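You operate a simulated robot arm through the tools that you are given. There is no shell and no other tool. Be economical: measure what you need, move in short steps, check, and stop when the job is done.

Carry out the task below with a simulated two-armed robot. There is one attempt and no reset: what you move stays moved.

TASK
Press the red button marked halt two times. Take the pink card and put it on the steel top of the store rack. Take the short sleeve with purple ring and put it on the top of the pale tray. Take the orange chalk with pale blue band and put it on the shelf marked end caps. Put the plug with teal grip on the top of the bench marked sorting away on the second shelf of red-edged rack from the bottom. Shut the right door of machine one. Open the bin marked done, put the sleeve with blue ring in the inside of the bin marked done and shut the done again. Turn the knob marked depth to 3 mm. Take the rubber block with blue top and put it on top of the square board with green knob. Pick up the carton marked fuses with one hand, pass it to the other hand and put it on the top of machine two. Switch the yellow switch marked on off on. Lift the yellow shelf rail open. Any order will do. Set down upright: short sleeve with purple ring, orange chalk with pale blue band, sleeve with blue ring, carton marked fuses.
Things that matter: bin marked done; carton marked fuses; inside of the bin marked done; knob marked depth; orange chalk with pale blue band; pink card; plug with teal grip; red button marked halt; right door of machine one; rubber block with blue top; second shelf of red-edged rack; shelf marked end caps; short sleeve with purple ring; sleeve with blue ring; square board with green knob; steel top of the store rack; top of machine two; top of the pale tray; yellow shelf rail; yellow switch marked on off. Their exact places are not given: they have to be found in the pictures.

Only the result counts: the job must be done as asked and must still hold three seconds after the hand-in. Knocking over, shifting, dropping, spilling or breaking anything else fails it. A push-on lid holds only when it is set on centred and level and pressed home; a screw cap is set on level and turned clockwise until tight.

THE ROBOT
Two 6-joint arms with fingered hands on one trunk, on a base that drives. Base frame: it is fixed to the floor where the robot stands at the start and does not move with it; the origin is under the middle of the robot, x ahead of it, y to its left, z up. Lengths are in m, angles in rad, forces in N, time in s.
The left shoulder is at the start at [0.05, 0.17, 0.76], the right one opposite. With the tool pointing down near the work surface each hand reaches from about 0.52 to 0.78 m from the robot's upright axis, wherever it stands, measured 20 degrees to its own side. Places, roughly: bin marked done [1.6, 5.5, 0.3]; carton marked fuses [2.25, 4, 0.75]; inside of the bin marked done [1.6, 5.5, 0.3]; knob marked depth [2.2, 4.3, 0.8]; orange chalk with pale blue band [0, 2, 0.75]; pink card [0.5, 2, 0.75]; plug with teal grip (5x5x11 cm) [0.7, 2.2, 0.9]; red button marked halt [0.6, -0.2, 0.5]; right door of machine one [0, 3.4, 0.4]; rubber block with blue top (5x5x2 cm) [2.5, 4.3, 0.8]; second shelf of red-edged rack [-3.3, 5.7, 0.6]; shelf marked end caps [4.4, 1.1, 0.8]; short sleeve with purple ring (13x14x16 cm) [0.2, 2, 0.9]; sleeve with blue ring [-0.5, 3.5, 1.25]; square board with green knob (20x20x6 cm) [4.7, 4.5, 0.6]; steel top of the store rack [-1.7, 1.9, 0.8]; top of machine two [-1.2, 5.6, 1.2]; top of the pale tray [-2.1, 3.1, 0.9]; yellow shelf rail [-0.9, 0.8, 0.6]; yellow switch marked on off [2.5, 2.4, 0.7]. Payload 3.5 kg a hand.
The TCP of each hand is the grasp point between the finger pads, 0.026 m short of the fingertips. In the tool frame z runs along the fingers and y along their closing line. The gripper opens to 0.132 m. The gripper's body begins 0.073 m behind the TCP. The gripper is a hand of 3 fingers: y runs from the thumb to the fingers, the wrist lies at [0, 0, -0.234] in the tool frame.
Orientation is that of the tool frame in the base frame, as a unit quaternion [x, y, z, w]. With the fingers straight down and closing along the base's y, the tool's x points along the base's -x, its y along +y and its z along -z.

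THE INTERFACE
- The arms move only by the tool arm_command. It takes "left_plan", "right_plan" or both (then of equal length, played together; a hand with none holds still); each is a list of rows, each a list of 2 entries, a list of its own where there are three numbers: the shift along the base's x, y, z in units of 200 mm (1.0 is 200 mm), then the turn, a rotation vector about the base's x, y, z in units of 90 degrees (1.0 is 90 degrees). In form: [[[x, y, z], [wx, wy, wz]], ...]. A call has 1 to 10 rows; each row is the pose to reach, as a shift and turn from the pose commanded when the call began. A call with a number of a shift or a turn outside -1 to 1 is refused whole. A row lasts 0.2 s, in which the tool goes at most 0.05 m and 0.15 rad; a call with a longer step from one row to the next is refused whole. Where a pose cannot be reached the arm comes as near as it can. A force on the tool above 40 N (or 10 N above the force at the start of the call, whichever is more), or a blocked arm, ends the call early, and 0.2 s more pass. In this call time passes only in rows, and 0.2 s behind the last. The reply holds the time, the measured pose of the TCP, the force on the tool along the base axes, the opening and the grip force, in the units named above and with some noise, with the torque about the TCP (base axes, N m) and any sound that the robot's microphone picked up.
- Cameras (640 x 400 px; columns grow to the right, rows downward): "scene" is now at [-0.009, 0.06, 1.3432]; the picture's right is [0.90, -0.44, 0.00], its down [-0.39, -0.78, -0.48] and it looks along [0.22, 0.43, -0.87] (base axes); focal length 224 px, centre (320, 200). "left" rides on the left gripper at [-0.062, 0.003, -0.092] in its tool frame; the picture's right is [-0.05, -1.00, 0.00], its down [0.83, -0.04, -0.56] and it looks along [0.55, -0.03, 0.83] (tool axes); focal length 230 px, centre (320, 200). "right" rides on the right gripper at [0.062, 0.003, -0.092] in its tool frame; the picture's right is [-0.05, 1.00, 0.00], its down [-0.83, -0.04, -0.56] and it looks along [-0.55, -0.03, 0.83] (tool axes); focal length 230 px, centre (320, 200).
- capture(camera): a new picture of that camera. No time passes.
- move_column(by): slides the trunk up (or, below 0, down) by that many m; the arms and the scene camera ride with it, the base frame stays. It gives what a move gives, with no picture.
- steer(legs): drives the robot by 1 to 6 legs, each [ahead, left, turn to the left] in m, m and rad, along the robot's own axes; the way and the turn of a leg run together, so that a leg with both is an arc; at most 1.5 m and 3.142 rad a leg. The arms and the cameras ride along, it lands a little off, and it stops where it bumps. It gives what a move gives.
- finger_targets(finger1, finger2, thumb_bend, hand): sets how far each is bent, from 0 (flat) to 1 (curled in); at 0.3 the hand is open as for a grip, at 0.7 the pads meet at the TCP. One left out holds its place. A second passes; each finger stops where it meets its share of the squeeze, and holds until it gets a number again. It is the only way to open and close the hand. It gives what a move gives, with no picture; readings hold the bend of each and the force on the fingers (four entries, about 0 where the hand has none), thumb and palm.
- head_to(pan, tilt): turns the head with the scene camera to pan (to the left, within 1.501 rad either way) and tilt (down, from -0.506 to 1.204), counted from straight ahead of the robot. It gives what a move gives.
- pixel_to_xyz(camera, pixels): for up to 12 pixels [column, row] of the newest picture of that camera ("zoom" is the newest enlarged one), the place [x, y, z] in the base frame of the surface seen there, good to about 0.002 m, but the place of the scene camera against the robot may be out by one fixed shift of up to 0.018 m in any direction. No time passes.
- close_up(camera, box): a new picture of the part [left, top, right, bottom] of that camera's present view, enlarged. No time passes.
- finish_job(): hands the job in; it is judged then, once.

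Keep the steps short. Do not move on a guess: measure, check each grasp and each placing, and mend mistakes. In all there are 364 turns and 304 pictures (those below and enlarged ones count). Leave the grippers open and the arms clear of the work at the hand-in unless told otherwise, and finish with a single line.

The tools are called after "Call:" as name(argument=value, ...) on one line, values as JSON. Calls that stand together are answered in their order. arm_command: Moves the arms, as the interface text tells. Its arguments: {"type":"object","properties":{"left_plan":{"type":"array"},"right_plan":{"type":"array"}},"required":[]} The other tools are called the same way: move_column (by) slides the trunk up or down; finger_targets (finger1, finger2, thumb_bend, hand) moves the fingers one by one; steer (legs) drives the base; head_to (pan, tilt) turns the head that bears the scene camera; capture (camera) takes a picture; pixel_to_xyz (camera, pixels) gives the place of the surface under pixels of a picture; close_up (camera, box) takes an enlarged picture of a part of a camera's view; finish_job () hands the job in.

At the start:

```text
clock: 0.0
left_tcp_pos: [0.4315, 0.493, 0.6838]
left_ee_rot: [0.0, 1.0, 0.0, 0.0]
left_ft_force: [0.1, 0.3, -0.1]
left_moment: [-0.02, -0.01, -0.01]
left_grip_width: 0.1321
left_finger_force: 0.1
left_shape: jaw
left_bend: [0.3, 0.3, 0.3]
left_finger forces: [0.0, 0.0, 0.0, 0.0, 0.0, 0.1]
right_tcp_pos: [0.6677, 0.0414, 0.6966]
right_ee_rot: [0.0, 1.0, 0.0, 0.0]
right_ft_force: [-0.3, -0.7, 0.2]
right_moment: [-0.01, 0.02, -0.01]
right_grip_width: 0.1319
right_finger_force: 0.0
right_shape: jaw
right_bend: [0.3, 0.3, 0.3]
right_finger forces: [0.1, 0.0, 0.0, 0.0, 0.1, 0.1]
trunk travel left (down, up): [-0.375, 0.335]
robot x, y, heading: [-0.002, -0.0021, 0.001]
head pan, tilt: [1.112, 1.065]
```

scene: 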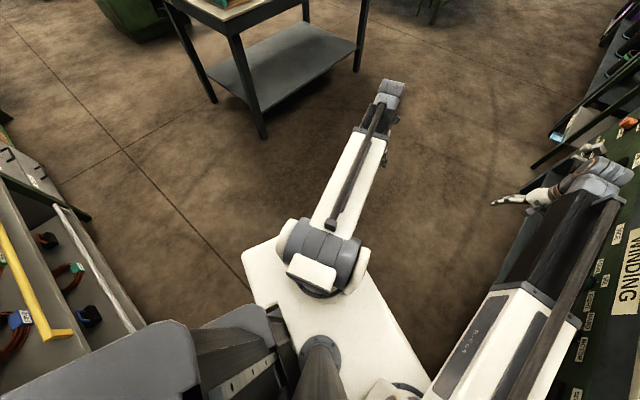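
right: 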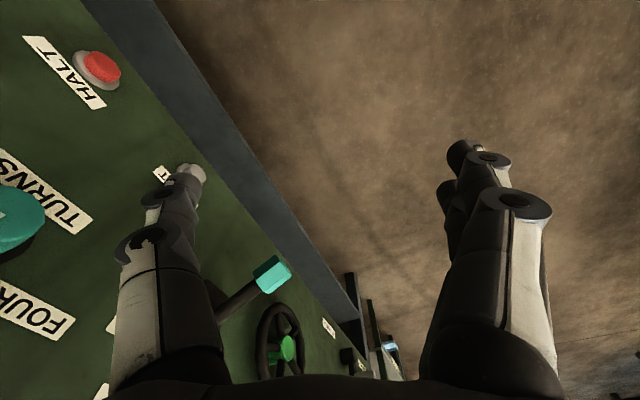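
left: 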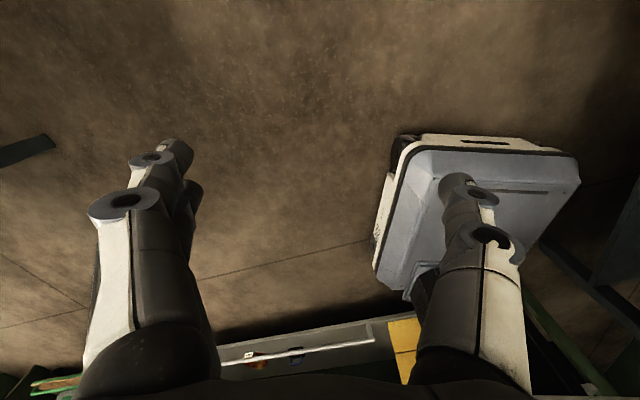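

I'll start with the HALT button seen in the right camera at about (102,68); I'll measure it and the panel around it.

Call:
pixel_to_xyz(camera="right", pixels=[[102, 68], [85, 62], [60, 60], [130, 130], [60, 200], [230, 120], [270, 275], [285, 345], [300, 200]])

Call:
head_to(pan=-0.3, tilt=0.8)

Call:
capture(camera="scene")

```text
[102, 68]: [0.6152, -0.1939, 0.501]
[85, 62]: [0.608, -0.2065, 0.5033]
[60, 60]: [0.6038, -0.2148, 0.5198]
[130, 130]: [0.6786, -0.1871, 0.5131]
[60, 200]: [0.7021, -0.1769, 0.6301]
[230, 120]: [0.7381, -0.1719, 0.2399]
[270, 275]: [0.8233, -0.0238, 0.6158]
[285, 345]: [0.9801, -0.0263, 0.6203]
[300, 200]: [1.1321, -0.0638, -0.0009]
```

```text
clock: 1.5
left_tcp_pos: [0.4304, 0.4931, 0.6848]
left_ee_rot: [0.0, 1.0, 0.001, 0.0]
left_ft_force: [0.7, 0.2, -0.1]
left_moment: [0.0, 0.0, 0.03]
left_grip_width: 0.1317
left_finger_force: 0.1
left_shape: jaw
left_bend: [0.3, 0.3, 0.3]
left_finger forces: [0.1, 0.0, 0.0, 0.0, 0.0, 0.1]
right_tcp_pos: [0.6679, 0.0407, 0.6965]
right_ee_rot: [0.0, 1.0, 0.0, 0.0]
right_ft_force: [0.9, 0.3, -0.5]
right_moment: [-0.01, 0.0, -0.03]
right_grip_width: 0.1322
right_finger_force: 0.1
right_shape: jaw
right_bend: [0.3, 0.3, 0.3]
right_finger forces: [0.0, 0.0, 0.0, 0.0, 0.1, 0.1]
trunk travel left (down, up): [-0.375, 0.335]
robot x, y, heading: [-0.0002, 0.0028, 0.005]
head pan, tilt: [-0.3, 0.799]
```

```text
300 pictures are left
```

scene: 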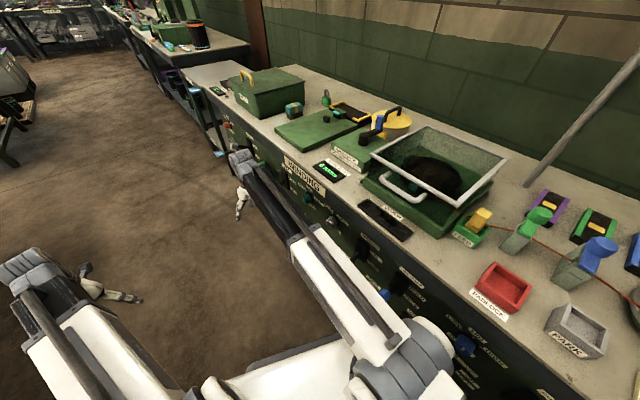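

The HALT button sits on a vertical panel facing +y at y≈-0.2. Before driving, I'll look left and ahead to map the free floor.

Call:
head_to(pan=1.4, tilt=0.5)

Call:
capture(camera="scene")

Call:
head_to(pan=0.5, tilt=0.4)

Call:
capture(camera="scene")

```text
clock: 3.3
left_tcp_pos: [0.4304, 0.4912, 0.6845]
left_ee_rot: [0.0, 1.0, 0.0, 0.0]
left_ft_force: [0.9, 0.0, -0.6]
left_moment: [0.01, -0.04, 0.01]
left_grip_width: 0.132
left_finger_force: 0.0
left_shape: jaw
left_bend: [0.3, 0.3, 0.3]
left_finger forces: [0.0, 0.1, 0.1, 0.0, 0.0, 0.1]
right_tcp_pos: [0.6687, 0.0418, 0.6961]
right_ee_rot: [0.0, 1.0, 0.001, 0.0]
right_ft_force: [0.0, 0.3, -0.2]
right_moment: [-0.03, 0.0, -0.02]
right_grip_width: 0.132
right_finger_force: 0.0
right_shape: jaw
right_bend: [0.3, 0.3, 0.3]
right_finger forces: [0.0, 0.0, 0.0, 0.0, 0.0, 0.1]
trunk travel left (down, up): [-0.375, 0.335]
robot x, y, heading: [-0.0026, -0.0015, -0.006]
head pan, tilt: [1.4, 0.499]
```

```text
299 pictures are left
```

scene: 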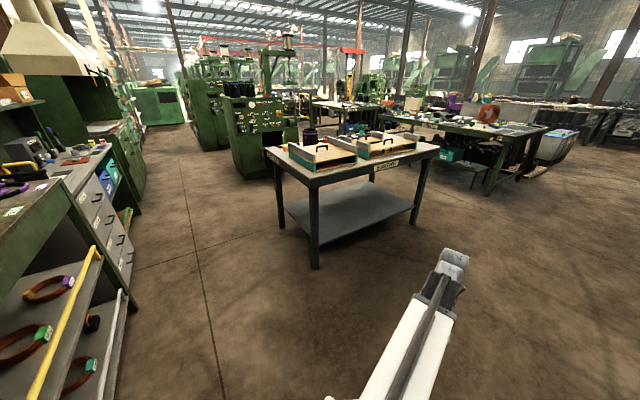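

```text
clock: 4.5
left_tcp_pos: [0.4306, 0.493, 0.6847]
left_ee_rot: [0.0, 1.0, -0.001, 0.0]
left_ft_force: [0.0, -0.1, -1.3]
left_moment: [-0.02, 0.03, -0.02]
left_grip_width: 0.132
left_finger_force: 0.1
left_shape: jaw
left_bend: [0.3, 0.3, 0.3]
left_finger forces: [0.0, 0.1, 0.0, 0.0, 0.0, 0.0]
right_tcp_pos: [0.6694, 0.0414, 0.6969]
right_ee_rot: [0.0, 1.0, 0.0, 0.0]
right_ft_force: [0.0, -0.4, 0.9]
right_moment: [0.01, 0.03, 0.03]
right_grip_width: 0.1317
right_finger_force: 0.1
right_shape: jaw
right_bend: [0.3, 0.3, 0.3]
right_finger forces: [0.0, 0.0, 0.0, 0.0, 0.0, 0.0]
trunk travel left (down, up): [-0.375, 0.335]
robot x, y, heading: [-0.0026, -0.0033, 0.001]
head pan, tilt: [0.499, 0.4]
```

```text
298 pictures are left
```

scene: 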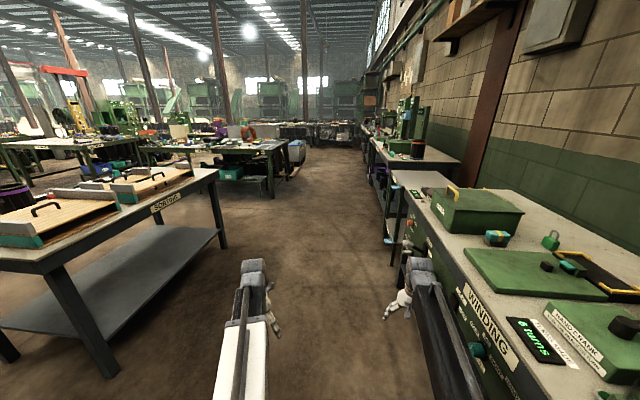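

The floor is clear and the sorting bench stands about 1.3 m off. I'll slide left 0.6, go ahead 0.65, and turn right to face the panel.

Call:
pixel_to_xyz(camera="scene", pixels=[[115, 370], [222, 245], [60, 262], [165, 205], [30, 215], [130, 195], [5, 350]])

Call:
steer(legs=[[0, 0.6, 0], [0.65, 0, 0], [0, 0, -1.571]])

Call:
head_to(pan=0, tilt=0.9)

Call:
capture(camera="scene")

Call:
capture(camera="right")

```text
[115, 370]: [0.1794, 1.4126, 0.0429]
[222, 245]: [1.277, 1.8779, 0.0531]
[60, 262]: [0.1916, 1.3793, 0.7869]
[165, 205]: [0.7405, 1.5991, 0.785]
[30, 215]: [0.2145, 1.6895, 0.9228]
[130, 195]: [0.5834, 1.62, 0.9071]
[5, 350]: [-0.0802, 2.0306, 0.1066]
```

```text
clock: 14.8
left_tcp_pos: [1.1236, 0.1722, 0.6844]
left_ee_rot: [0.707, 0.707, 0.0, 0.0]
left_ft_force: [-1.1, 0.2, 0.7]
left_moment: [0.03, -0.04, -0.01]
left_grip_width: 0.132
left_finger_force: 0.1
left_shape: jaw
left_bend: [0.3, 0.3, 0.3]
left_finger forces: [0.1, 0.0, 0.1, 0.0, 0.1, 0.1]
right_tcp_pos: [0.6729, -0.0651, 0.6967]
right_ee_rot: [0.707, 0.708, 0.0, -0.001]
right_ft_force: [0.1, 0.1, 1.3]
right_moment: [0.04, -0.05, 0.02]
right_grip_width: 0.1317
right_finger_force: 0.0
right_shape: jaw
right_bend: [0.3, 0.3, 0.3]
right_finger forces: [0.1, 0.0, 0.0, 0.1, 0.0, 0.0]
trunk travel left (down, up): [-0.375, 0.335]
robot x, y, heading: [0.6288, 0.603, -1.57]
head pan, tilt: [0.499, 0.4]
```

```text
clock: 15.7
left_tcp_pos: [1.1236, 0.1724, 0.684]
left_ee_rot: [0.707, 0.707, 0.001, 0.001]
left_ft_force: [1.2, -0.3, 0.2]
left_moment: [-0.01, 0.01, 0.03]
left_grip_width: 0.1319
left_finger_force: 0.1
left_shape: jaw
left_bend: [0.3, 0.3, 0.3]
left_finger forces: [0.0, 0.1, 0.0, 0.1, 0.1, 0.1]
right_tcp_pos: [0.6715, -0.0658, 0.6975]
right_ee_rot: [0.707, 0.707, 0.0, -0.001]
right_ft_force: [-0.4, 0.6, 0.2]
right_moment: [0.01, 0.03, 0.02]
right_grip_width: 0.1321
right_finger_force: 0.0
right_shape: jaw
right_bend: [0.3, 0.3, 0.3]
right_finger forces: [0.0, 0.0, 0.0, 0.0, 0.0, 0.0]
trunk travel left (down, up): [-0.375, 0.335]
robot x, y, heading: [0.6292, 0.6044, -1.573]
head pan, tilt: [0.0, 0.901]
```

```text
297 pictures are left
```

scene: 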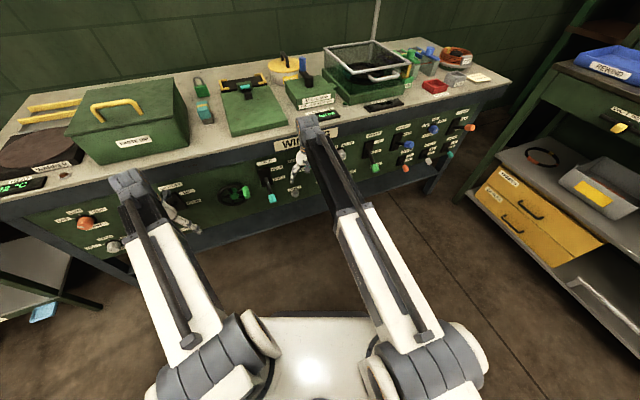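

```text
296 pictures are left
```

right: 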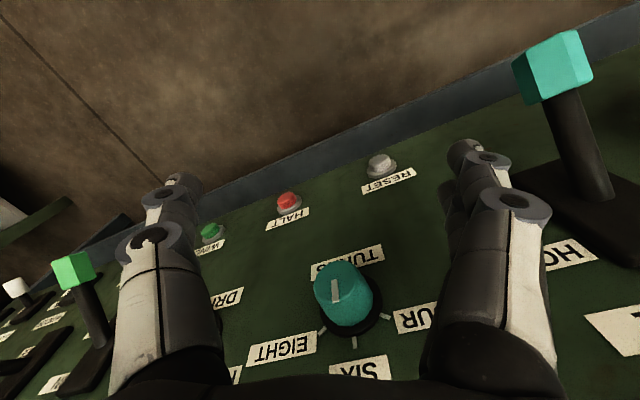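

The hand camera shows HALT at (288,203), with WIND and RESET as neighbours and levers standing out. I'll measure them and the plane.

Call:
pixel_to_xyz(camera="right", pixels=[[288, 200], [290, 216], [382, 163], [212, 231], [342, 290], [553, 65], [75, 270], [350, 230], [260, 260], [250, 290], [540, 320]])

Call:
close_up(camera="scene", box=[200, 100, 480, 240])

```text
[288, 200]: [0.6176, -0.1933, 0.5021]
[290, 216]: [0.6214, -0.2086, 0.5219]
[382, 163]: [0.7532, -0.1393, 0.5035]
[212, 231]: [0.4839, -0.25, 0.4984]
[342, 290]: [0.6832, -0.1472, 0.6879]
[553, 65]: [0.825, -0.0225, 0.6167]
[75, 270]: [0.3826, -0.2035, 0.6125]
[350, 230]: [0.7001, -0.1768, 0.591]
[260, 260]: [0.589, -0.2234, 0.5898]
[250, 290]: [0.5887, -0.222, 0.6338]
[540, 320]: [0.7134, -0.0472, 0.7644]
```

```text
2.29 times, centred on (340, 170) of scene
```

zoom: 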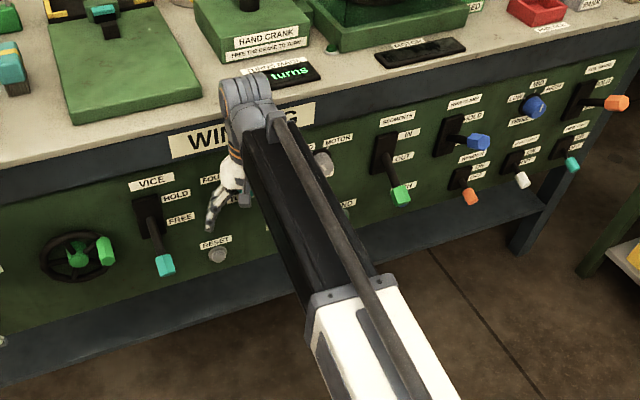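

The panel is yawed ~22° (WIND→RESET slopes in y). I'll raise and pull back the right hand, then set the robot square to it.

Call:
arm_command(right_plan=[[[0, 0.12, 0.2], [0, 0, 0]], [[0, 0.25, 0.4], [0, 0, 0]], [[0, 0.4, 0.5], [0, 0, 0]]])

Call:
steer(legs=[[0.02, -0.223, 0], [0, 0, 0.391]])

Call:
capture(camera="scene")

```text
clock: 16.5
left_tcp_pos: [1.1241, 0.1718, 0.686]
left_ee_rot: [0.707, 0.707, 0.0, -0.001]
left_ft_force: [0.7, 0.4, -0.5]
left_moment: [0.01, 0.01, 0.0]
left_grip_width: 0.1318
left_finger_force: 0.1
left_shape: jaw
left_bend: [0.3, 0.3, 0.3]
left_finger forces: [0.1, 0.0, 0.0, 0.0, 0.0, 0.1]
right_tcp_pos: [0.6718, 0.0153, 0.7953]
right_ee_rot: [0.707, 0.707, 0.0, 0.0]
right_ft_force: [0.2, 0.2, -0.5]
right_moment: [0.02, -0.03, -0.01]
right_grip_width: 0.1319
right_finger_force: 0.0
right_shape: jaw
right_bend: [0.3, 0.3, 0.3]
right_finger forces: [0.0, 0.0, 0.1, 0.1, 0.0, 0.1]
trunk travel left (down, up): [-0.375, 0.335]
robot x, y, heading: [0.6308, 0.6004, -1.569]
head pan, tilt: [0.0, 0.901]
```

```text
clock: 19.4
left_tcp_pos: [1.0311, 0.3772, 0.6847]
left_ee_rot: [0.552, 0.834, 0.001, 0.0]
left_ft_force: [0.5, 0.2, -0.3]
left_moment: [0.01, -0.03, 0.0]
left_grip_width: 0.132
left_finger_force: 0.0
left_shape: jaw
left_bend: [0.3, 0.3, 0.3]
left_finger forces: [0.0, 0.0, 0.0, 0.0, 0.1, 0.0]
right_tcp_pos: [0.6758, 0.0569, 0.7946]
right_ee_rot: [0.553, 0.833, 0.0, 0.0]
right_ft_force: [-0.6, -0.2, 0.5]
right_moment: [-0.04, 0.02, 0.01]
right_grip_width: 0.1319
right_finger_force: 0.1
right_shape: jaw
right_bend: [0.3, 0.3, 0.3]
right_finger forces: [0.1, 0.0, 0.1, 0.0, 0.0, 0.0]
trunk travel left (down, up): [-0.375, 0.335]
robot x, y, heading: [0.4113, 0.582, -1.175]
head pan, tilt: [0.0, 0.901]
```

```text
294 pictures are left
```

scene: 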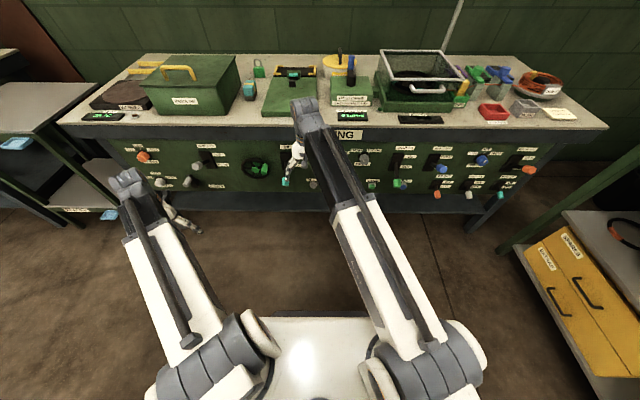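

Now square. I'll close the right hand to a pointed fist, then tilt it to point forward at the panel while moving toward x/y of HALT.

Call:
finger_targets(hand="right", finger1=0.7, finger2=0.7, thumb_bend=0.7)

Call:
arm_command(right_plan=[[[-0.055, -0.063, -0.05], [-0.084, -0.035, 0]], [[-0.11, -0.126, -0.1], [-0.168, -0.07, 0]], [[-0.165, -0.189, -0.15], [-0.252, -0.105, 0]], [[-0.22, -0.252, -0.2], [-0.336, -0.14, 0]], [[-0.275, -0.313, -0.25], [-0.42, -0.175, 0]], [[-0.33, -0.376, -0.3], [-0.504, -0.21, 0]], [[-0.385, -0.44, -0.35], [-0.588, -0.245, 0]], [[-0.44, -0.5, -0.4], [-0.672, -0.28, 0]], [[-0.5, -0.56, -0.45], [-0.756, -0.315, 0]], [[-0.55, -0.626, -0.5], [-0.84, -0.35, 0]]])

```text
clock: 20.4
left_tcp_pos: [1.0302, 0.3775, 0.6845]
left_ee_rot: [0.552, 0.834, 0.0, 0.0]
left_ft_force: [-0.2, 0.0, 0.3]
left_moment: [0.0, 0.04, 0.0]
left_grip_width: 0.1319
left_finger_force: 0.0
left_shape: jaw
left_bend: [0.3, 0.3, 0.3]
left_finger forces: [0.1, 0.0, 0.0, 0.1, 0.0, 0.0]
right_tcp_pos: [0.6756, 0.0563, 0.7944]
right_ee_rot: [0.553, 0.833, 0.001, 0.0]
right_ft_force: [-0.3, 0.2, 0.2]
right_moment: [0.03, -0.01, 0.02]
right_grip_width: 0.0062
right_finger_force: 0.0
right_shape: fingers
right_bend: [0.7, 0.7, 0.7]
right_finger forces: [0.1, 0.0, 0.0, 0.0, 0.0, 0.0]
trunk travel left (down, up): [-0.375, 0.335]
robot x, y, heading: [0.4108, 0.5843, -1.173]
head pan, tilt: [0.0, 0.901]
```

```text
clock: 22.6
left_tcp_pos: [1.0303, 0.3771, 0.6841]
left_ee_rot: [0.552, 0.834, 0.0, -0.001]
left_ft_force: [-0.4, -0.3, 0.0]
left_moment: [-0.02, 0.01, -0.02]
left_grip_width: 0.132
left_finger_force: 0.0
left_shape: jaw
left_bend: [0.3, 0.3, 0.3]
left_finger forces: [0.0, 0.1, 0.0, 0.1, 0.1, 0.0]
right_tcp_pos: [0.5708, -0.0767, 0.6956]
right_ee_rot: [0.437, 0.641, -0.359, 0.519]
right_ft_force: [0.0, 0.2, 0.9]
right_moment: [0.03, 0.01, -0.03]
right_grip_width: 0.006
right_finger_force: 0.1
right_shape: fingers
right_bend: [0.7, 0.7, 0.7]
right_finger forces: [0.1, 0.0, 0.0, 0.1, 0.0, 0.1]
right hand out of reach, approached as far as the arm can: row 7, 8, 9, 10
trunk travel left (down, up): [-0.375, 0.335]
robot x, y, heading: [0.4079, 0.5857, -1.17]
head pan, tilt: [0.0, 0.901]
```

The tool is nearly level; I'll lower it by 0.19 m to button height and check.

Call:
arm_command(right_plan=[[[0, 0, -0.2], [0, 0, 0]], [[0, 0, -0.4], [0, 0, 0]], [[0, 0, -0.6], [0, 0, 0]], [[0, 0, -0.8], [0, 0, 0]], [[0, 0, -0.96], [0, 0, 0]]])

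Call:
capture(camera="right")

```text
clock: 23.8
left_tcp_pos: [1.0307, 0.3774, 0.6846]
left_ee_rot: [0.553, 0.833, 0.0, 0.0]
left_ft_force: [-0.2, 0.1, -0.4]
left_moment: [0.02, 0.0, 0.03]
left_grip_width: 0.1319
left_finger_force: 0.0
left_shape: jaw
left_bend: [0.3, 0.3, 0.3]
left_finger forces: [0.0, 0.0, 0.0, 0.0, 0.0, 0.0]
right_tcp_pos: [0.5694, -0.0746, 0.5027]
right_ee_rot: [0.435, 0.641, -0.361, 0.518]
right_ft_force: [0.4, 0.7, 0.0]
right_moment: [0.02, -0.02, 0.0]
right_grip_width: 0.0061
right_finger_force: 0.1
right_shape: fingers
right_bend: [0.7, 0.7, 0.7]
right_finger forces: [0.0, 0.1, 0.0, 0.0, 0.0, 0.0]
trunk travel left (down, up): [-0.375, 0.335]
robot x, y, heading: [0.4053, 0.5776, -1.173]
head pan, tilt: [0.0, 0.901]
```

```text
293 pictures are left
```

right: 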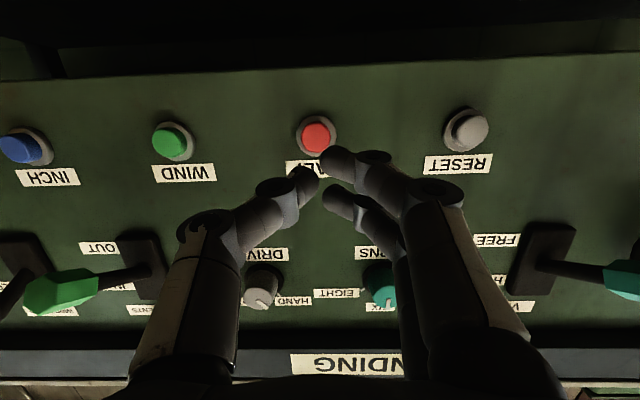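

Good view. I'll measure the button face (316,136) and surrounding again from here.

Call:
pixel_to_xyz(camera="right", pixels=[[316, 136], [316, 126], [305, 137], [328, 135], [300, 120], [335, 160], [470, 130]])

```text
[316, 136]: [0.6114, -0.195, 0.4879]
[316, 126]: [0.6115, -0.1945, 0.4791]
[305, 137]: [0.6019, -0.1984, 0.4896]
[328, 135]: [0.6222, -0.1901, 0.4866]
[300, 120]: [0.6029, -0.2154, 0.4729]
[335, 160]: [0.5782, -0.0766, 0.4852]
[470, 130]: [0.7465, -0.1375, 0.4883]
```

The gap is ~0.10 m. I'll align by -6 mm laterally and 11 mm down, and advance 85 mm.

Call:
arm_command(right_plan=[[[0.05, -0.2, -0.055], [0, 0, 0]], [[0.137, -0.404, -0.055], [0, 0, 0]]])

Call:
capture(camera="right")

```text
clock: 24.4
left_tcp_pos: [1.0307, 0.3774, 0.6852]
left_ee_rot: [0.553, 0.833, 0.0, 0.0]
left_ft_force: [0.9, 0.2, 0.4]
left_moment: [0.0, 0.01, -0.02]
left_grip_width: 0.132
left_finger_force: 0.0
left_shape: jaw
left_bend: [0.3, 0.3, 0.3]
left_finger forces: [0.1, 0.0, 0.1, 0.0, 0.0, 0.0]
right_tcp_pos: [0.5998, -0.1568, 0.4924]
right_ee_rot: [0.435, 0.641, -0.361, 0.519]
right_ft_force: [0.2, 0.5, 0.3]
right_moment: [-0.02, -0.02, 0.02]
right_grip_width: 0.006
right_finger_force: 0.1
right_shape: fingers
right_bend: [0.7, 0.7, 0.7]
right_finger forces: [0.1, 0.0, 0.0, 0.0, 0.0, 0.0]
trunk travel left (down, up): [-0.375, 0.335]
robot x, y, heading: [0.411, 0.5842, -1.167]
head pan, tilt: [0.0, 0.901]
```

```text
292 pictures are left
```

right: 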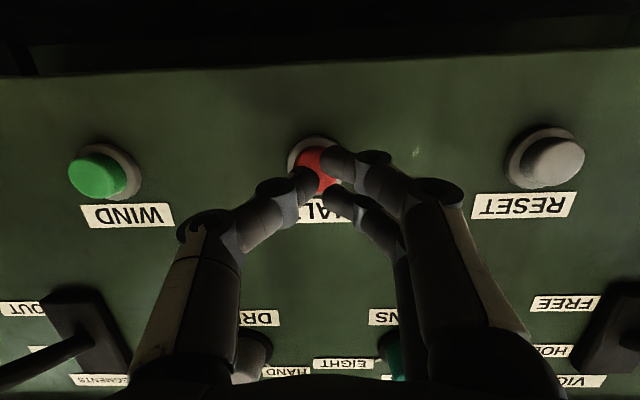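

Fingertips point at the red button. I'll advance in 5 mm steps and watch the force and sound.

Call:
arm_command(right_plan=[[[0.0096, -0.023, 0], [0, 0, 0]], [[0.019, -0.046, 0], [0, 0, 0]], [[0.029, -0.069, 0], [0, 0, 0]], [[0.0385, -0.0925, 0], [0, 0, 0]], [[0.048, -0.1155, 0], [0, 0, 0]]])

```text
clock: 25.6
left_tcp_pos: [1.0308, 0.3782, 0.6847]
left_ee_rot: [0.553, 0.833, 0.0, 0.001]
left_ft_force: [0.1, -1.6, 0.3]
left_moment: [0.0, -0.02, 0.01]
left_grip_width: 0.132
left_finger_force: 0.0
left_shape: jaw
left_bend: [0.3, 0.3, 0.3]
left_finger forces: [0.0, 0.0, 0.1, 0.0, 0.0, 0.0]
right_tcp_pos: [0.6059, -0.177, 0.4933]
right_ee_rot: [0.435, 0.642, -0.361, 0.518]
right_ft_force: [-11.2, 35.2, 2.2]
right_moment: [-0.18, -0.02, 0.01]
right_grip_width: 0.0057
right_finger_force: 18.8
right_shape: fingers
right_bend: [0.7, 0.72, 0.7]
right_finger forces: [0.0, 20.9, 0.0, 0.0, 17.0, 0.0]
trunk travel left (down, up): [-0.375, 0.335]
robot x, y, heading: [0.4112, 0.5818, -1.173]
head pan, tilt: [0.0, 0.901]
heard: click
```

Click heard: first press. I'll back off 25 mm and press again the same way.

Call:
arm_command(right_plan=[[[-0.019, 0.046, 0], [0, 0, 0]], [[-0.048, 0.1155, 0], [0, 0, 0]], [[-0.048, 0.1155, 0], [0, 0, 0]]])

Call:
arm_command(right_plan=[[[0.0096, -0.023, 0], [0, 0, 0]], [[0.019, -0.046, 0], [0, 0, 0]], [[0.029, -0.069, 0], [0, 0, 0]], [[0.0385, -0.0925, 0], [0, 0, 0]], [[0.048, -0.1155, 0], [0, 0, 0]]])

```text
clock: 26.4
left_tcp_pos: [1.0313, 0.3774, 0.6846]
left_ee_rot: [0.553, 0.833, 0.0, 0.0]
left_ft_force: [-0.3, -0.9, -0.4]
left_moment: [0.0, -0.03, 0.0]
left_grip_width: 0.1319
left_finger_force: 0.1
left_shape: jaw
left_bend: [0.3, 0.3, 0.3]
left_finger forces: [0.0, 0.1, 0.0, 0.0, 0.1, 0.0]
right_tcp_pos: [0.5987, -0.1569, 0.4945]
right_ee_rot: [0.435, 0.64, -0.362, 0.519]
right_ft_force: [0.6, 0.0, -0.7]
right_moment: [0.0, 0.02, 0.0]
right_grip_width: 0.0058
right_finger_force: 0.0
right_shape: fingers
right_bend: [0.7, 0.7, 0.7]
right_finger forces: [0.1, 0.0, 0.0, 0.1, 0.0, 0.0]
trunk travel left (down, up): [-0.375, 0.335]
robot x, y, heading: [0.4121, 0.5828, -1.166]
head pan, tilt: [0.0, 0.901]
```

```text
clock: 27.8
left_tcp_pos: [1.0297, 0.3777, 0.6852]
left_ee_rot: [0.553, 0.833, 0.0, 0.001]
left_ft_force: [-0.1, 0.8, 0.0]
left_moment: [0.04, -0.01, -0.03]
left_grip_width: 0.1321
left_finger_force: 0.1
left_shape: jaw
left_bend: [0.3, 0.3, 0.3]
left_finger forces: [0.0, 0.1, 0.1, 0.0, 0.1, 0.0]
right_tcp_pos: [0.6058, -0.1739, 0.492]
right_ee_rot: [0.435, 0.644, -0.358, 0.518]
right_ft_force: [-23.7, 54.4, 8.7]
right_moment: [0.14, 0.16, -0.54]
right_grip_width: 0.0035
right_finger_force: 37.0
right_shape: fingers
right_bend: [0.7, 0.73, 0.72]
right_finger forces: [0.0, 26.0, 0.0, 0.0, 47.5, 0.0]
trunk travel left (down, up): [-0.375, 0.335]
robot x, y, heading: [0.4049, 0.5855, -1.179]
head pan, tilt: [0.0, 0.901]
heard: click
stopped in row 5 (right hand): the force on the tool passed its limit at 41 N (the readings are from after the stop); the commanded pose is now the measured one
```

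Second click. I'll retract 150 mm, then raise the hand and return the tool to pointing down.

Call:
arm_command(right_plan=[[[-0.06, 0.14, 0], [0, 0, 0]], [[-0.14, 0.34, 0], [0, 0, 0]], [[-0.14, 0.34, 0.25], [0, 0, 0]], [[-0.14, 0.34, 0.5], [0, 0, 0]], [[-0.14, 0.34, 0.75], [0, 0, 0]], [[-0.14, 0.34, 1], [0, 0, 0]]])

Call:
arm_command(right_plan=[[[0, 0, 0.1], [0.084, 0.035, 0]], [[0, 0, 0.2], [0.168, 0.07, 0]], [[0, 0, 0.3], [0.252, 0.105, 0]], [[0, 0, 0.4], [0.336, 0.14, 0]], [[0, 0, 0.5], [0.42, 0.175, 0]], [[0, 0, 0.6], [0.504, 0.21, 0]], [[0, 0, 0.6], [0.588, 0.245, 0]], [[0, 0, 0.6], [0.672, 0.28, 0]], [[0, 0, 0.6], [0.73, 0.305, 0]], [[0, 0, 0.6], [0.79, 0.33, 0]]])

Call:
finger_targets(hand="right", finger1=0.3, finger2=0.3, thumb_bend=0.3)

Call:
capture(camera="scene")

```text
clock: 29.2
left_tcp_pos: [1.0311, 0.3768, 0.6845]
left_ee_rot: [0.554, 0.833, 0.001, 0.0]
left_ft_force: [0.3, 1.1, 0.4]
left_moment: [0.0, -0.01, -0.02]
left_grip_width: 0.1319
left_finger_force: 0.0
left_shape: jaw
left_bend: [0.3, 0.3, 0.3]
left_finger forces: [0.0, 0.0, 0.0, 0.1, 0.0, 0.0]
right_tcp_pos: [0.5764, -0.106, 0.691]
right_ee_rot: [0.436, 0.643, -0.36, 0.517]
right_ft_force: [-0.8, -0.5, -0.2]
right_moment: [0.01, 0.02, 0.02]
right_grip_width: 0.0055
right_finger_force: 0.1
right_shape: fingers
right_bend: [0.7, 0.7, 0.7]
right_finger forces: [0.1, 0.1, 0.0, 0.0, 0.1, 0.0]
trunk travel left (down, up): [-0.375, 0.335]
robot x, y, heading: [0.4098, 0.5811, -1.178]
head pan, tilt: [0.0, 0.901]
```

```text
clock: 31.4
left_tcp_pos: [1.0311, 0.3786, 0.6847]
left_ee_rot: [0.553, 0.833, -0.001, 0.0]
left_ft_force: [0.5, 1.2, 0.6]
left_moment: [0.01, 0.02, -0.02]
left_grip_width: 0.1318
left_finger_force: 0.0
left_shape: jaw
left_bend: [0.3, 0.3, 0.3]
left_finger forces: [0.0, 0.0, 0.0, 0.1, 0.0, 0.0]
right_tcp_pos: [0.5784, -0.1088, 0.8107]
right_ee_rot: [0.552, 0.834, -0.015, -0.001]
right_ft_force: [-0.3, -0.4, 0.5]
right_moment: [-0.01, 0.02, 0.01]
right_grip_width: 0.0058
right_finger_force: 0.0
right_shape: fingers
right_bend: [0.7, 0.7, 0.7]
right_finger forces: [0.0, 0.1, 0.1, 0.0, 0.0, 0.0]
right hand out of reach, approached as far as the arm can: row 1, 2
trunk travel left (down, up): [-0.375, 0.335]
robot x, y, heading: [0.4096, 0.5842, -1.173]
head pan, tilt: [0.0, 0.901]
```

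```text
clock: 32.4
left_tcp_pos: [1.0323, 0.3783, 0.6849]
left_ee_rot: [0.553, 0.833, 0.0, 0.0]
left_ft_force: [0.1, -0.5, -0.3]
left_moment: [-0.01, -0.02, 0.01]
left_grip_width: 0.1318
left_finger_force: 0.1
left_shape: jaw
left_bend: [0.3, 0.3, 0.3]
left_finger forces: [0.0, 0.0, 0.1, 0.0, 0.1, 0.0]
right_tcp_pos: [0.5793, -0.109, 0.8103]
right_ee_rot: [0.552, 0.834, -0.017, 0.0]
right_ft_force: [-0.3, -0.5, 0.0]
right_moment: [0.0, 0.04, -0.01]
right_grip_width: 0.1342
right_finger_force: 0.1
right_shape: fingers
right_bend: [0.3, 0.3, 0.3]
right_finger forces: [0.0, 0.0, 0.0, 0.0, 0.1, 0.0]
trunk travel left (down, up): [-0.375, 0.335]
robot x, y, heading: [0.4089, 0.5833, -1.171]
head pan, tilt: [0.0, 0.901]
```

```text
291 pictures are left
```

scene: 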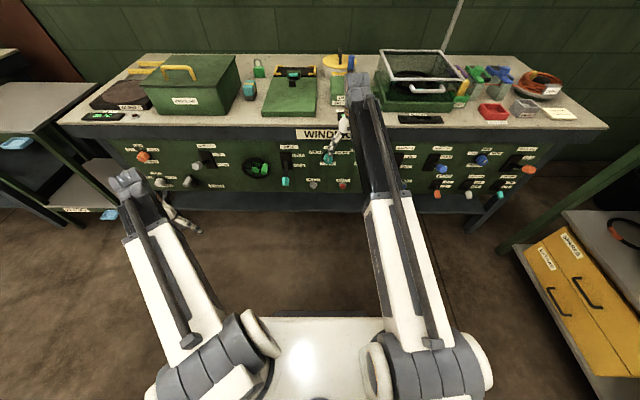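

HALT done twice. Next is the yellow shelf rail at about (-0.9, 0.8). I'll back off from the panel, turn to face -x, and look.

Call:
steer(legs=[[-0.25, 0, 0], [0, 0, -1.97]])

Call:
head_to(pan=0, tilt=0.6)

Call:
capture(camera="scene")

```text
clock: 39.0
left_tcp_pos: [-0.1202, 0.32, 0.6838]
left_ee_rot: [1.0, -0.003, 0.0, 0.0]
left_ft_force: [0.4, -0.2, 0.3]
left_moment: [0.02, -0.02, 0.0]
left_grip_width: 0.1316
left_finger_force: 0.0
left_shape: jaw
left_bend: [0.3, 0.3, 0.3]
left_finger forces: [0.1, 0.0, 0.1, 0.1, 0.1, 0.0]
right_tcp_pos: [-0.3882, 0.9279, 0.8114]
right_ee_rot: [1.0, -0.001, -0.01, -0.014]
right_ft_force: [-0.1, 0.7, 1.3]
right_moment: [0.04, 0.03, -0.02]
right_grip_width: 0.1341
right_finger_force: 0.1
right_shape: fingers
right_bend: [0.3, 0.3, 0.3]
right_finger forces: [0.0, 0.0, 0.1, 0.1, 0.0, 0.0]
trunk travel left (down, up): [-0.375, 0.335]
robot x, y, heading: [0.3136, 0.8081, 3.131]
head pan, tilt: [0.0, 0.901]
```

```text
clock: 39.8
left_tcp_pos: [-0.1197, 0.3192, 0.6844]
left_ee_rot: [1.0, -0.003, 0.0, 0.001]
left_ft_force: [0.2, -0.1, -0.7]
left_moment: [-0.01, -0.05, 0.03]
left_grip_width: 0.1319
left_finger_force: 0.1
left_shape: jaw
left_bend: [0.3, 0.3, 0.3]
left_finger forces: [0.1, 0.1, 0.0, 0.0, 0.0, 0.0]
right_tcp_pos: [-0.3889, 0.9266, 0.811]
right_ee_rot: [1.0, -0.003, -0.01, -0.014]
right_ft_force: [-0.3, -0.7, 0.3]
right_moment: [0.03, 0.02, -0.01]
right_grip_width: 0.1338
right_finger_force: 0.0
right_shape: fingers
right_bend: [0.3, 0.3, 0.3]
right_finger forces: [0.1, 0.0, 0.0, 0.0, 0.1, 0.0]
trunk travel left (down, up): [-0.375, 0.335]
robot x, y, heading: [0.3125, 0.8122, 3.137]
head pan, tilt: [0.0, 0.6]
```

```text
290 pictures are left
```

scene: 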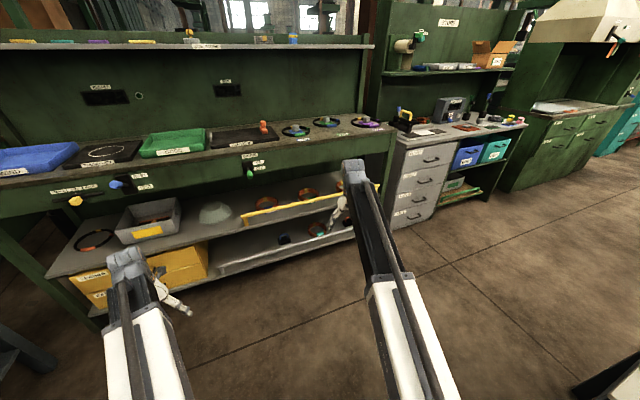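

The yellow rail runs from (242,217) to about (380,187). I'll zoom in and measure it.

Call:
close_up(camera="scene", box=[200, 150, 400, 275])

Call:
pixel_to_xyz(camera="scene", pixels=[[243, 218], [260, 211], [290, 206], [320, 200], [335, 197], [378, 185], [245, 222], [290, 235], [290, 265], [230, 270]])

```text
3.20 times, centred on (300, 212) of scene
```

zoom: 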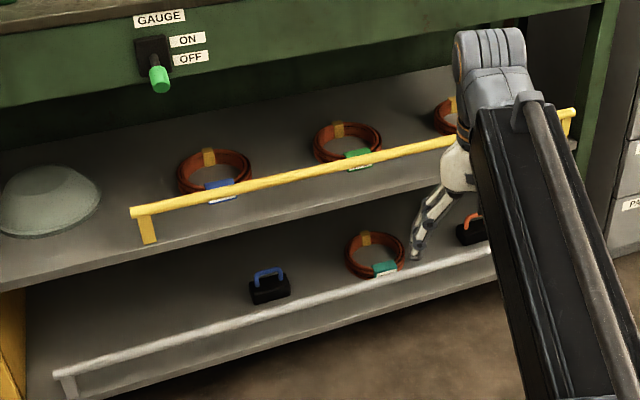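

```text
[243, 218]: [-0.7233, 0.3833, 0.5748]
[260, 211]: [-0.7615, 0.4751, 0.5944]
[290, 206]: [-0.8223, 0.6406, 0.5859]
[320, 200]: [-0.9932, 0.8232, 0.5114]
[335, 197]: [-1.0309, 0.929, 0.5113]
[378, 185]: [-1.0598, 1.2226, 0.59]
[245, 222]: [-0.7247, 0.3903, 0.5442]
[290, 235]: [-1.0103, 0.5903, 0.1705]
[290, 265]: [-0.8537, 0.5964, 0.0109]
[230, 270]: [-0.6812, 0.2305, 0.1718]
```

Call:
pixel_to_xyz(camera="zoom", pixels=[[100, 90], [260, 60], [420, 30], [150, 80], [150, 235], [135, 213], [300, 175], [400, 150], [570, 112], [566, 130], [210, 195], [355, 160]])

```text
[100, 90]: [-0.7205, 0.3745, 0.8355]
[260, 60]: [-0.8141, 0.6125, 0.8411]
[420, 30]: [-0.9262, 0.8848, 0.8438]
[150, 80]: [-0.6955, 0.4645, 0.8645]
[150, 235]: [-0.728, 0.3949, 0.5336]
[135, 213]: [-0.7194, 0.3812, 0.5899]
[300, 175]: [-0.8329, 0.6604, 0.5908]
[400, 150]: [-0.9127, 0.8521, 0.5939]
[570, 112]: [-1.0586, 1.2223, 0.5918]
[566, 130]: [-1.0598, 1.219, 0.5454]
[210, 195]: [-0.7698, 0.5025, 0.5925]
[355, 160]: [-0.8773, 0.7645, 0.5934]
```

The rail runs from (-0.72,0.38) to (-1.06,1.22), z≈0.59, with its middle at (-0.889,0.80), 0.75 m from where I'll stand. I'll level the right tool (pointing ahead) here in free space first, lowering it to about z 0.62.

Call:
arm_command(right_plan=[[[0, 0, -0.09], [0, 0.095, 0]], [[0, 0, -0.18], [0, 0.19, 0]], [[0, 0, -0.27], [0, 0.285, 0]], [[0, 0, -0.36], [0, 0.38, 0]], [[0, 0, -0.45], [0, 0.475, 0]], [[0, 0, -0.54], [0, 0.57, 0]], [[0, 0, -0.63], [0, 0.665, 0]], [[0, 0, -0.72], [0, 0.76, 0]], [[0, 0, -0.81], [0, 0.855, 0]], [[0, 0, -0.9], [0, 0.95, 0]]])

Call:
finger_targets(hand="right", finger1=0.48, finger2=0.48, thumb_bend=0.48)

```text
clock: 42.0
left_tcp_pos: [-0.1194, 0.3202, 0.6849]
left_ee_rot: [1.0, -0.003, 0.0, 0.0]
left_ft_force: [0.6, 0.5, -0.2]
left_moment: [-0.03, -0.01, 0.0]
left_grip_width: 0.1318
left_finger_force: 0.0
left_shape: jaw
left_bend: [0.3, 0.3, 0.3]
left_finger forces: [0.0, 0.0, 0.1, 0.0, 0.1, 0.0]
right_tcp_pos: [-0.3869, 0.9346, 0.6281]
right_ee_rot: [0.732, -0.042, -0.681, -0.003]
right_ft_force: [0.0, -3.9, 2.2]
right_moment: [0.05, -0.21, -0.32]
right_grip_width: 0.1343
right_finger_force: 0.1
right_shape: fingers
right_bend: [0.3, 0.3, 0.3]
right_finger forces: [0.0, 0.1, 0.0, 0.1, 0.0, 0.0]
right hand out of reach, approached as far as the arm can: row 8, 9
trunk travel left (down, up): [-0.375, 0.335]
robot x, y, heading: [0.312, 0.8103, 3.135]
head pan, tilt: [0.0, 0.6]
```

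```text
clock: 43.0
left_tcp_pos: [-0.1197, 0.3209, 0.6844]
left_ee_rot: [1.0, -0.002, 0.0, 0.0]
left_ft_force: [-0.2, 0.2, 0.8]
left_moment: [0.04, 0.0, 0.04]
left_grip_width: 0.1318
left_finger_force: 0.0
left_shape: jaw
left_bend: [0.3, 0.3, 0.3]
left_finger forces: [0.0, 0.1, 0.1, 0.0, 0.1, 0.1]
right_tcp_pos: [-0.3866, 0.9283, 0.6314]
right_ee_rot: [0.728, -0.011, -0.686, -0.01]
right_ft_force: [-0.1, 0.2, -0.9]
right_moment: [0.01, 0.04, 0.02]
right_grip_width: 0.0752
right_finger_force: 0.0
right_shape: fingers
right_bend: [0.48, 0.48, 0.48]
right_finger forces: [0.1, 0.0, 0.0, 0.0, 0.1, 0.0]
trunk travel left (down, up): [-0.375, 0.335]
robot x, y, heading: [0.3148, 0.8106, 3.136]
head pan, tilt: [0.0, 0.6]
```

The tool is level with a 75 mm opening. I'll drive so that it stands 0.1 m in front of the rail's middle, squared to it.

Call:
steer(legs=[[0.15, -0.177, 0], [0, 0, 0.388], [0.248, 0.103, 0]])

Call:
capture(camera="right")

Call:
capture(camera="scene")

```text
clock: 47.4
left_tcp_pos: [-0.2496, 0.182, 0.6843]
left_ee_rot: [0.982, 0.189, 0.0, 0.0]
left_ft_force: [-0.3, -0.5, -0.3]
left_moment: [-0.01, -0.03, 0.02]
left_grip_width: 0.1318
left_finger_force: 0.0
left_shape: jaw
left_bend: [0.3, 0.3, 0.3]
left_finger forces: [0.0, 0.1, 0.0, 0.1, 0.0, 0.0]
right_tcp_pos: [-0.7234, 0.6455, 0.631]
right_ee_rot: [0.717, 0.127, -0.675, 0.121]
right_ft_force: [0.3, 0.0, 1.5]
right_moment: [0.0, 0.0, -0.01]
right_grip_width: 0.075
right_finger_force: 0.0
right_shape: fingers
right_bend: [0.48, 0.48, 0.48]
right_finger forces: [0.0, 0.0, 0.1, 0.1, 0.0, 0.0]
trunk travel left (down, up): [-0.375, 0.335]
robot x, y, heading: [-0.0304, 0.7971, -2.766]
head pan, tilt: [0.0, 0.6]
```

```text
288 pictures are left
```

right: 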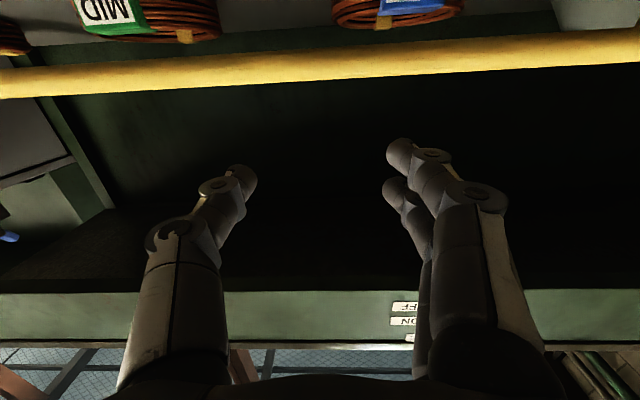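

```text
287 pictures are left
```

scene: 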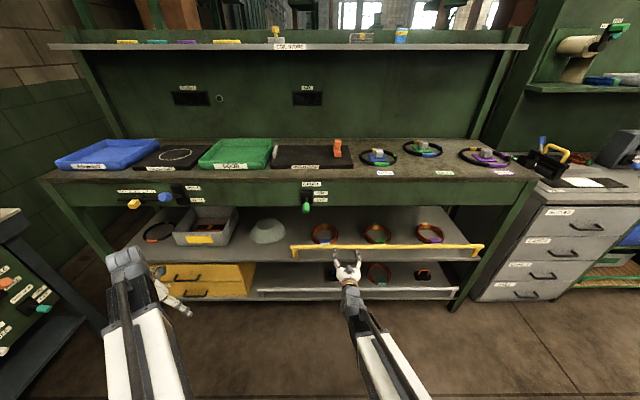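

The hand closes sideways at present, so I need to roll it −90° about its pointing axis to bring the fingers below the rail. I'll shift 0.2 m right to the rail's middle and roll.

Call:
steer(legs=[[0, -0.205, 0]])

Call:
arm_command(right_plan=[[[0, 0, 0], [0.086, 0.034, 0]], [[0, 0, 0], [0.172, 0.069, 0]], [[0, 0, 0], [0.258, 0.104, 0]], [[0, 0, 0], [0.344, 0.138, 0]], [[0, 0, 0], [0.43, 0.173, 0]], [[0, 0, 0], [0.516, 0.207, 0]], [[0, 0, 0], [0.602, 0.242, 0]], [[0, 0, 0], [0.688, 0.277, 0]], [[0, 0, 0], [0.774, 0.311, 0]], [[0, 0, 0], [0.86, 0.346, 0]]])

Call:
capture(camera="right")

```text
clock: 49.0
left_tcp_pos: [-0.3249, 0.3733, 0.6833]
left_ee_rot: [0.982, 0.187, 0.001, 0.001]
left_ft_force: [0.2, -0.3, 0.0]
left_moment: [0.0, -0.02, 0.03]
left_grip_width: 0.1322
left_finger_force: 0.2
left_shape: jaw
left_bend: [0.3, 0.3, 0.3]
left_finger forces: [0.0, 0.0, 0.1, 0.0, 0.0, 0.1]
right_tcp_pos: [-0.7979, 0.8378, 0.6314]
right_ee_rot: [0.717, 0.127, -0.674, 0.121]
right_ft_force: [0.1, -0.6, -0.1]
right_moment: [-0.02, 0.0, 0.02]
right_grip_width: 0.075
right_finger_force: 0.1
right_shape: fingers
right_bend: [0.48, 0.48, 0.48]
right_finger forces: [0.0, 0.1, 0.0, 0.0, 0.1, 0.1]
trunk travel left (down, up): [-0.375, 0.335]
robot x, y, heading: [-0.1038, 0.9905, -2.767]
head pan, tilt: [0.0, 0.6]
```

```text
clock: 51.2
left_tcp_pos: [-0.3247, 0.3736, 0.6849]
left_ee_rot: [0.982, 0.187, 0.0, 0.0]
left_ft_force: [0.9, 0.5, 0.1]
left_moment: [0.0, 0.0, 0.02]
left_grip_width: 0.1318
left_finger_force: 0.0
left_shape: jaw
left_bend: [0.3, 0.3, 0.3]
left_finger forces: [0.0, 0.0, 0.1, 0.1, 0.0, 0.0]
right_tcp_pos: [-0.7992, 0.8372, 0.6325]
right_ee_rot: [-0.442, -0.542, 0.602, 0.385]
right_ft_force: [0.0, 0.1, -0.2]
right_moment: [0.02, 0.02, 0.02]
right_grip_width: 0.0752
right_finger_force: 0.0
right_shape: fingers
right_bend: [0.48, 0.48, 0.48]
right_finger forces: [0.1, 0.0, 0.0, 0.0, 0.0, 0.0]
trunk travel left (down, up): [-0.375, 0.335]
robot x, y, heading: [-0.1014, 0.9919, -2.766]
head pan, tilt: [0.0, 0.6]
```

```text
286 pictures are left
```

right: 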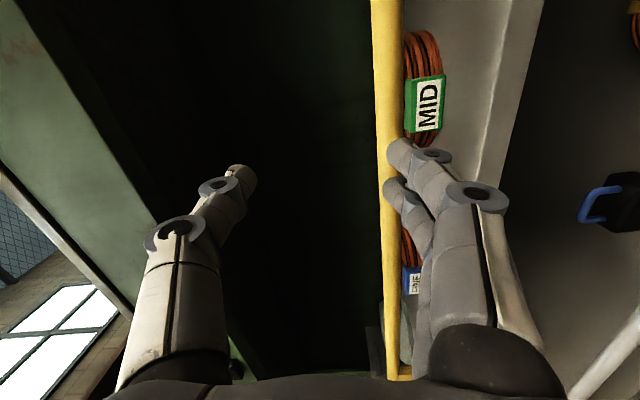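

The roll worked; the rail is at columns 375–400. I'll measure the rail and shelf here.

Call:
pixel_to_xyz(camera="right", pixels=[[376, 100], [388, 100], [400, 100], [376, 160], [388, 300], [398, 300], [470, 80], [500, 120], [428, 105], [398, 150], [395, 190]])

```text
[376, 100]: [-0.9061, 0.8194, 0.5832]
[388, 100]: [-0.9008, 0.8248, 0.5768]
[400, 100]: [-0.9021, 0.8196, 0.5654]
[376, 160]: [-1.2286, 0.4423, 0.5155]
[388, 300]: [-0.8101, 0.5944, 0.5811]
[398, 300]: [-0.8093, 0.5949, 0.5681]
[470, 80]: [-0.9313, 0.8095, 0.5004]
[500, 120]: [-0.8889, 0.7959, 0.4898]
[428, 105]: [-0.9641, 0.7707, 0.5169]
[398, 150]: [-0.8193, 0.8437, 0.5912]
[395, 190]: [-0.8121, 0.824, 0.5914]
```

Rail centre z≈0.574, shelf top z≈0.50, coils 8 cm behind. I'll go down 58 mm and forward 96 mm.

Call:
arm_command(right_plan=[[[0, 0, -0.15], [0, 0, 0]], [[0, 0, -0.29], [0, 0, 0]], [[-0.15, -0.06, -0.29], [0, 0, 0]], [[-0.3, -0.12, -0.29], [0, 0, 0]], [[-0.445, -0.178, -0.29], [0, 0, 0]]])

Call:
capture(camera="right")

```text
clock: 52.4
left_tcp_pos: [-0.325, 0.3727, 0.6842]
left_ee_rot: [0.983, 0.186, 0.0, 0.0]
left_ft_force: [1.2, 0.0, -0.4]
left_moment: [0.01, 0.0, 0.0]
left_grip_width: 0.1319
left_finger_force: 0.1
left_shape: jaw
left_bend: [0.3, 0.3, 0.3]
left_finger forces: [0.0, 0.0, 0.0, 0.0, 0.0, 0.0]
right_tcp_pos: [-0.8893, 0.8049, 0.573]
right_ee_rot: [-0.442, -0.541, 0.603, 0.385]
right_ft_force: [0.1, 0.3, -0.1]
right_moment: [0.0, 0.03, 0.02]
right_grip_width: 0.0751
right_finger_force: 0.0
right_shape: fingers
right_bend: [0.48, 0.48, 0.48]
right_finger forces: [0.0, 0.1, 0.0, 0.1, 0.0, 0.1]
trunk travel left (down, up): [-0.375, 0.335]
robot x, y, heading: [-0.1069, 0.9881, -2.769]
head pan, tilt: [0.0, 0.6]
```

```text
285 pictures are left
```

right: 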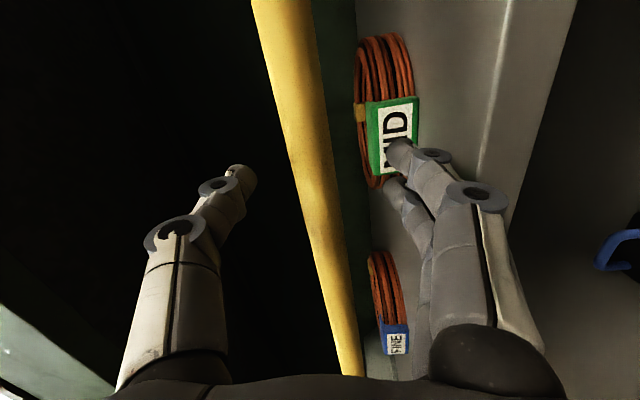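

The rail is between thumb and fingers. I'll close the hand on it.

Call:
finger_targets(hand="right", finger1=0.66, finger2=0.66, thumb_bend=0.66)

Call:
arm_command(right_plan=[[[0, 0, 0.05], [0, 0, 0]], [[0, 0, 0.1], [0, 0, 0]], [[0, 0, 0.15], [0, 0, 0]]])

Call:
capture(camera="scene")

```text
clock: 53.4
left_tcp_pos: [-0.3254, 0.3734, 0.6854]
left_ee_rot: [0.982, 0.187, 0.0, 0.0]
left_ft_force: [0.7, -0.5, -0.5]
left_moment: [-0.02, -0.02, 0.02]
left_grip_width: 0.1319
left_finger_force: 0.0
left_shape: jaw
left_bend: [0.3, 0.3, 0.3]
left_finger forces: [0.0, 0.0, 0.1, 0.0, 0.1, 0.1]
right_tcp_pos: [-0.888, 0.8033, 0.5744]
right_ee_rot: [-0.442, -0.541, 0.603, 0.385]
right_ft_force: [-1.5, 0.8, 0.8]
right_moment: [-0.01, 0.0, -0.02]
right_grip_width: 0.0205
right_finger_force: 2.2
right_shape: fingers
right_bend: [0.65, 0.65, 0.65]
right_finger forces: [0.3, 0.9, 0.1, 0.1, 2.6, 0.0]
trunk travel left (down, up): [-0.375, 0.335]
robot x, y, heading: [-0.1054, 0.9907, -2.766]
head pan, tilt: [0.0, 0.6]
```

```text
clock: 54.2
left_tcp_pos: [-0.3271, 0.3738, 0.6827]
left_ee_rot: [0.983, 0.186, 0.001, 0.0]
left_ft_force: [0.8, 0.9, 0.2]
left_moment: [0.01, 0.02, -0.02]
left_grip_width: 0.1317
left_finger_force: 0.0
left_shape: jaw
left_bend: [0.3, 0.3, 0.3]
left_finger forces: [0.1, 0.0, 0.1, 0.0, 0.1, 0.0]
right_tcp_pos: [-0.8886, 0.8025, 0.5985]
right_ee_rot: [-0.443, -0.545, 0.6, 0.383]
right_ft_force: [1.4, 5.2, -26.0]
right_moment: [0.46, -0.43, -0.02]
right_grip_width: 0.0358
right_finger_force: 11.2
right_shape: fingers
right_bend: [0.57, 0.56, 0.66]
right_finger forces: [9.9, 11.4, 0.0, 0.0, 0.1, 0.0]
trunk travel left (down, up): [-0.375, 0.335]
robot x, y, heading: [-0.1039, 0.9906, -2.769]
head pan, tilt: [0.0, 0.6]
```

```text
284 pictures are left
```

scene: 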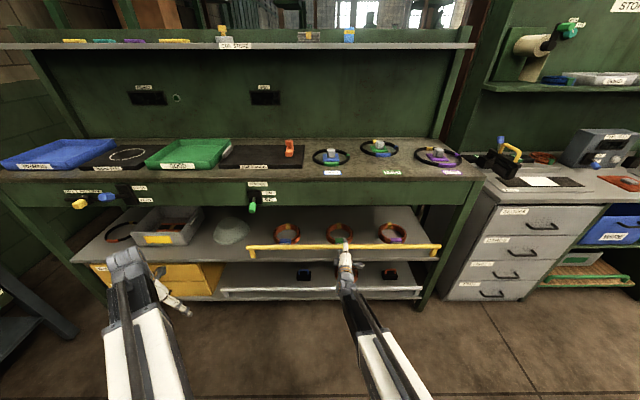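

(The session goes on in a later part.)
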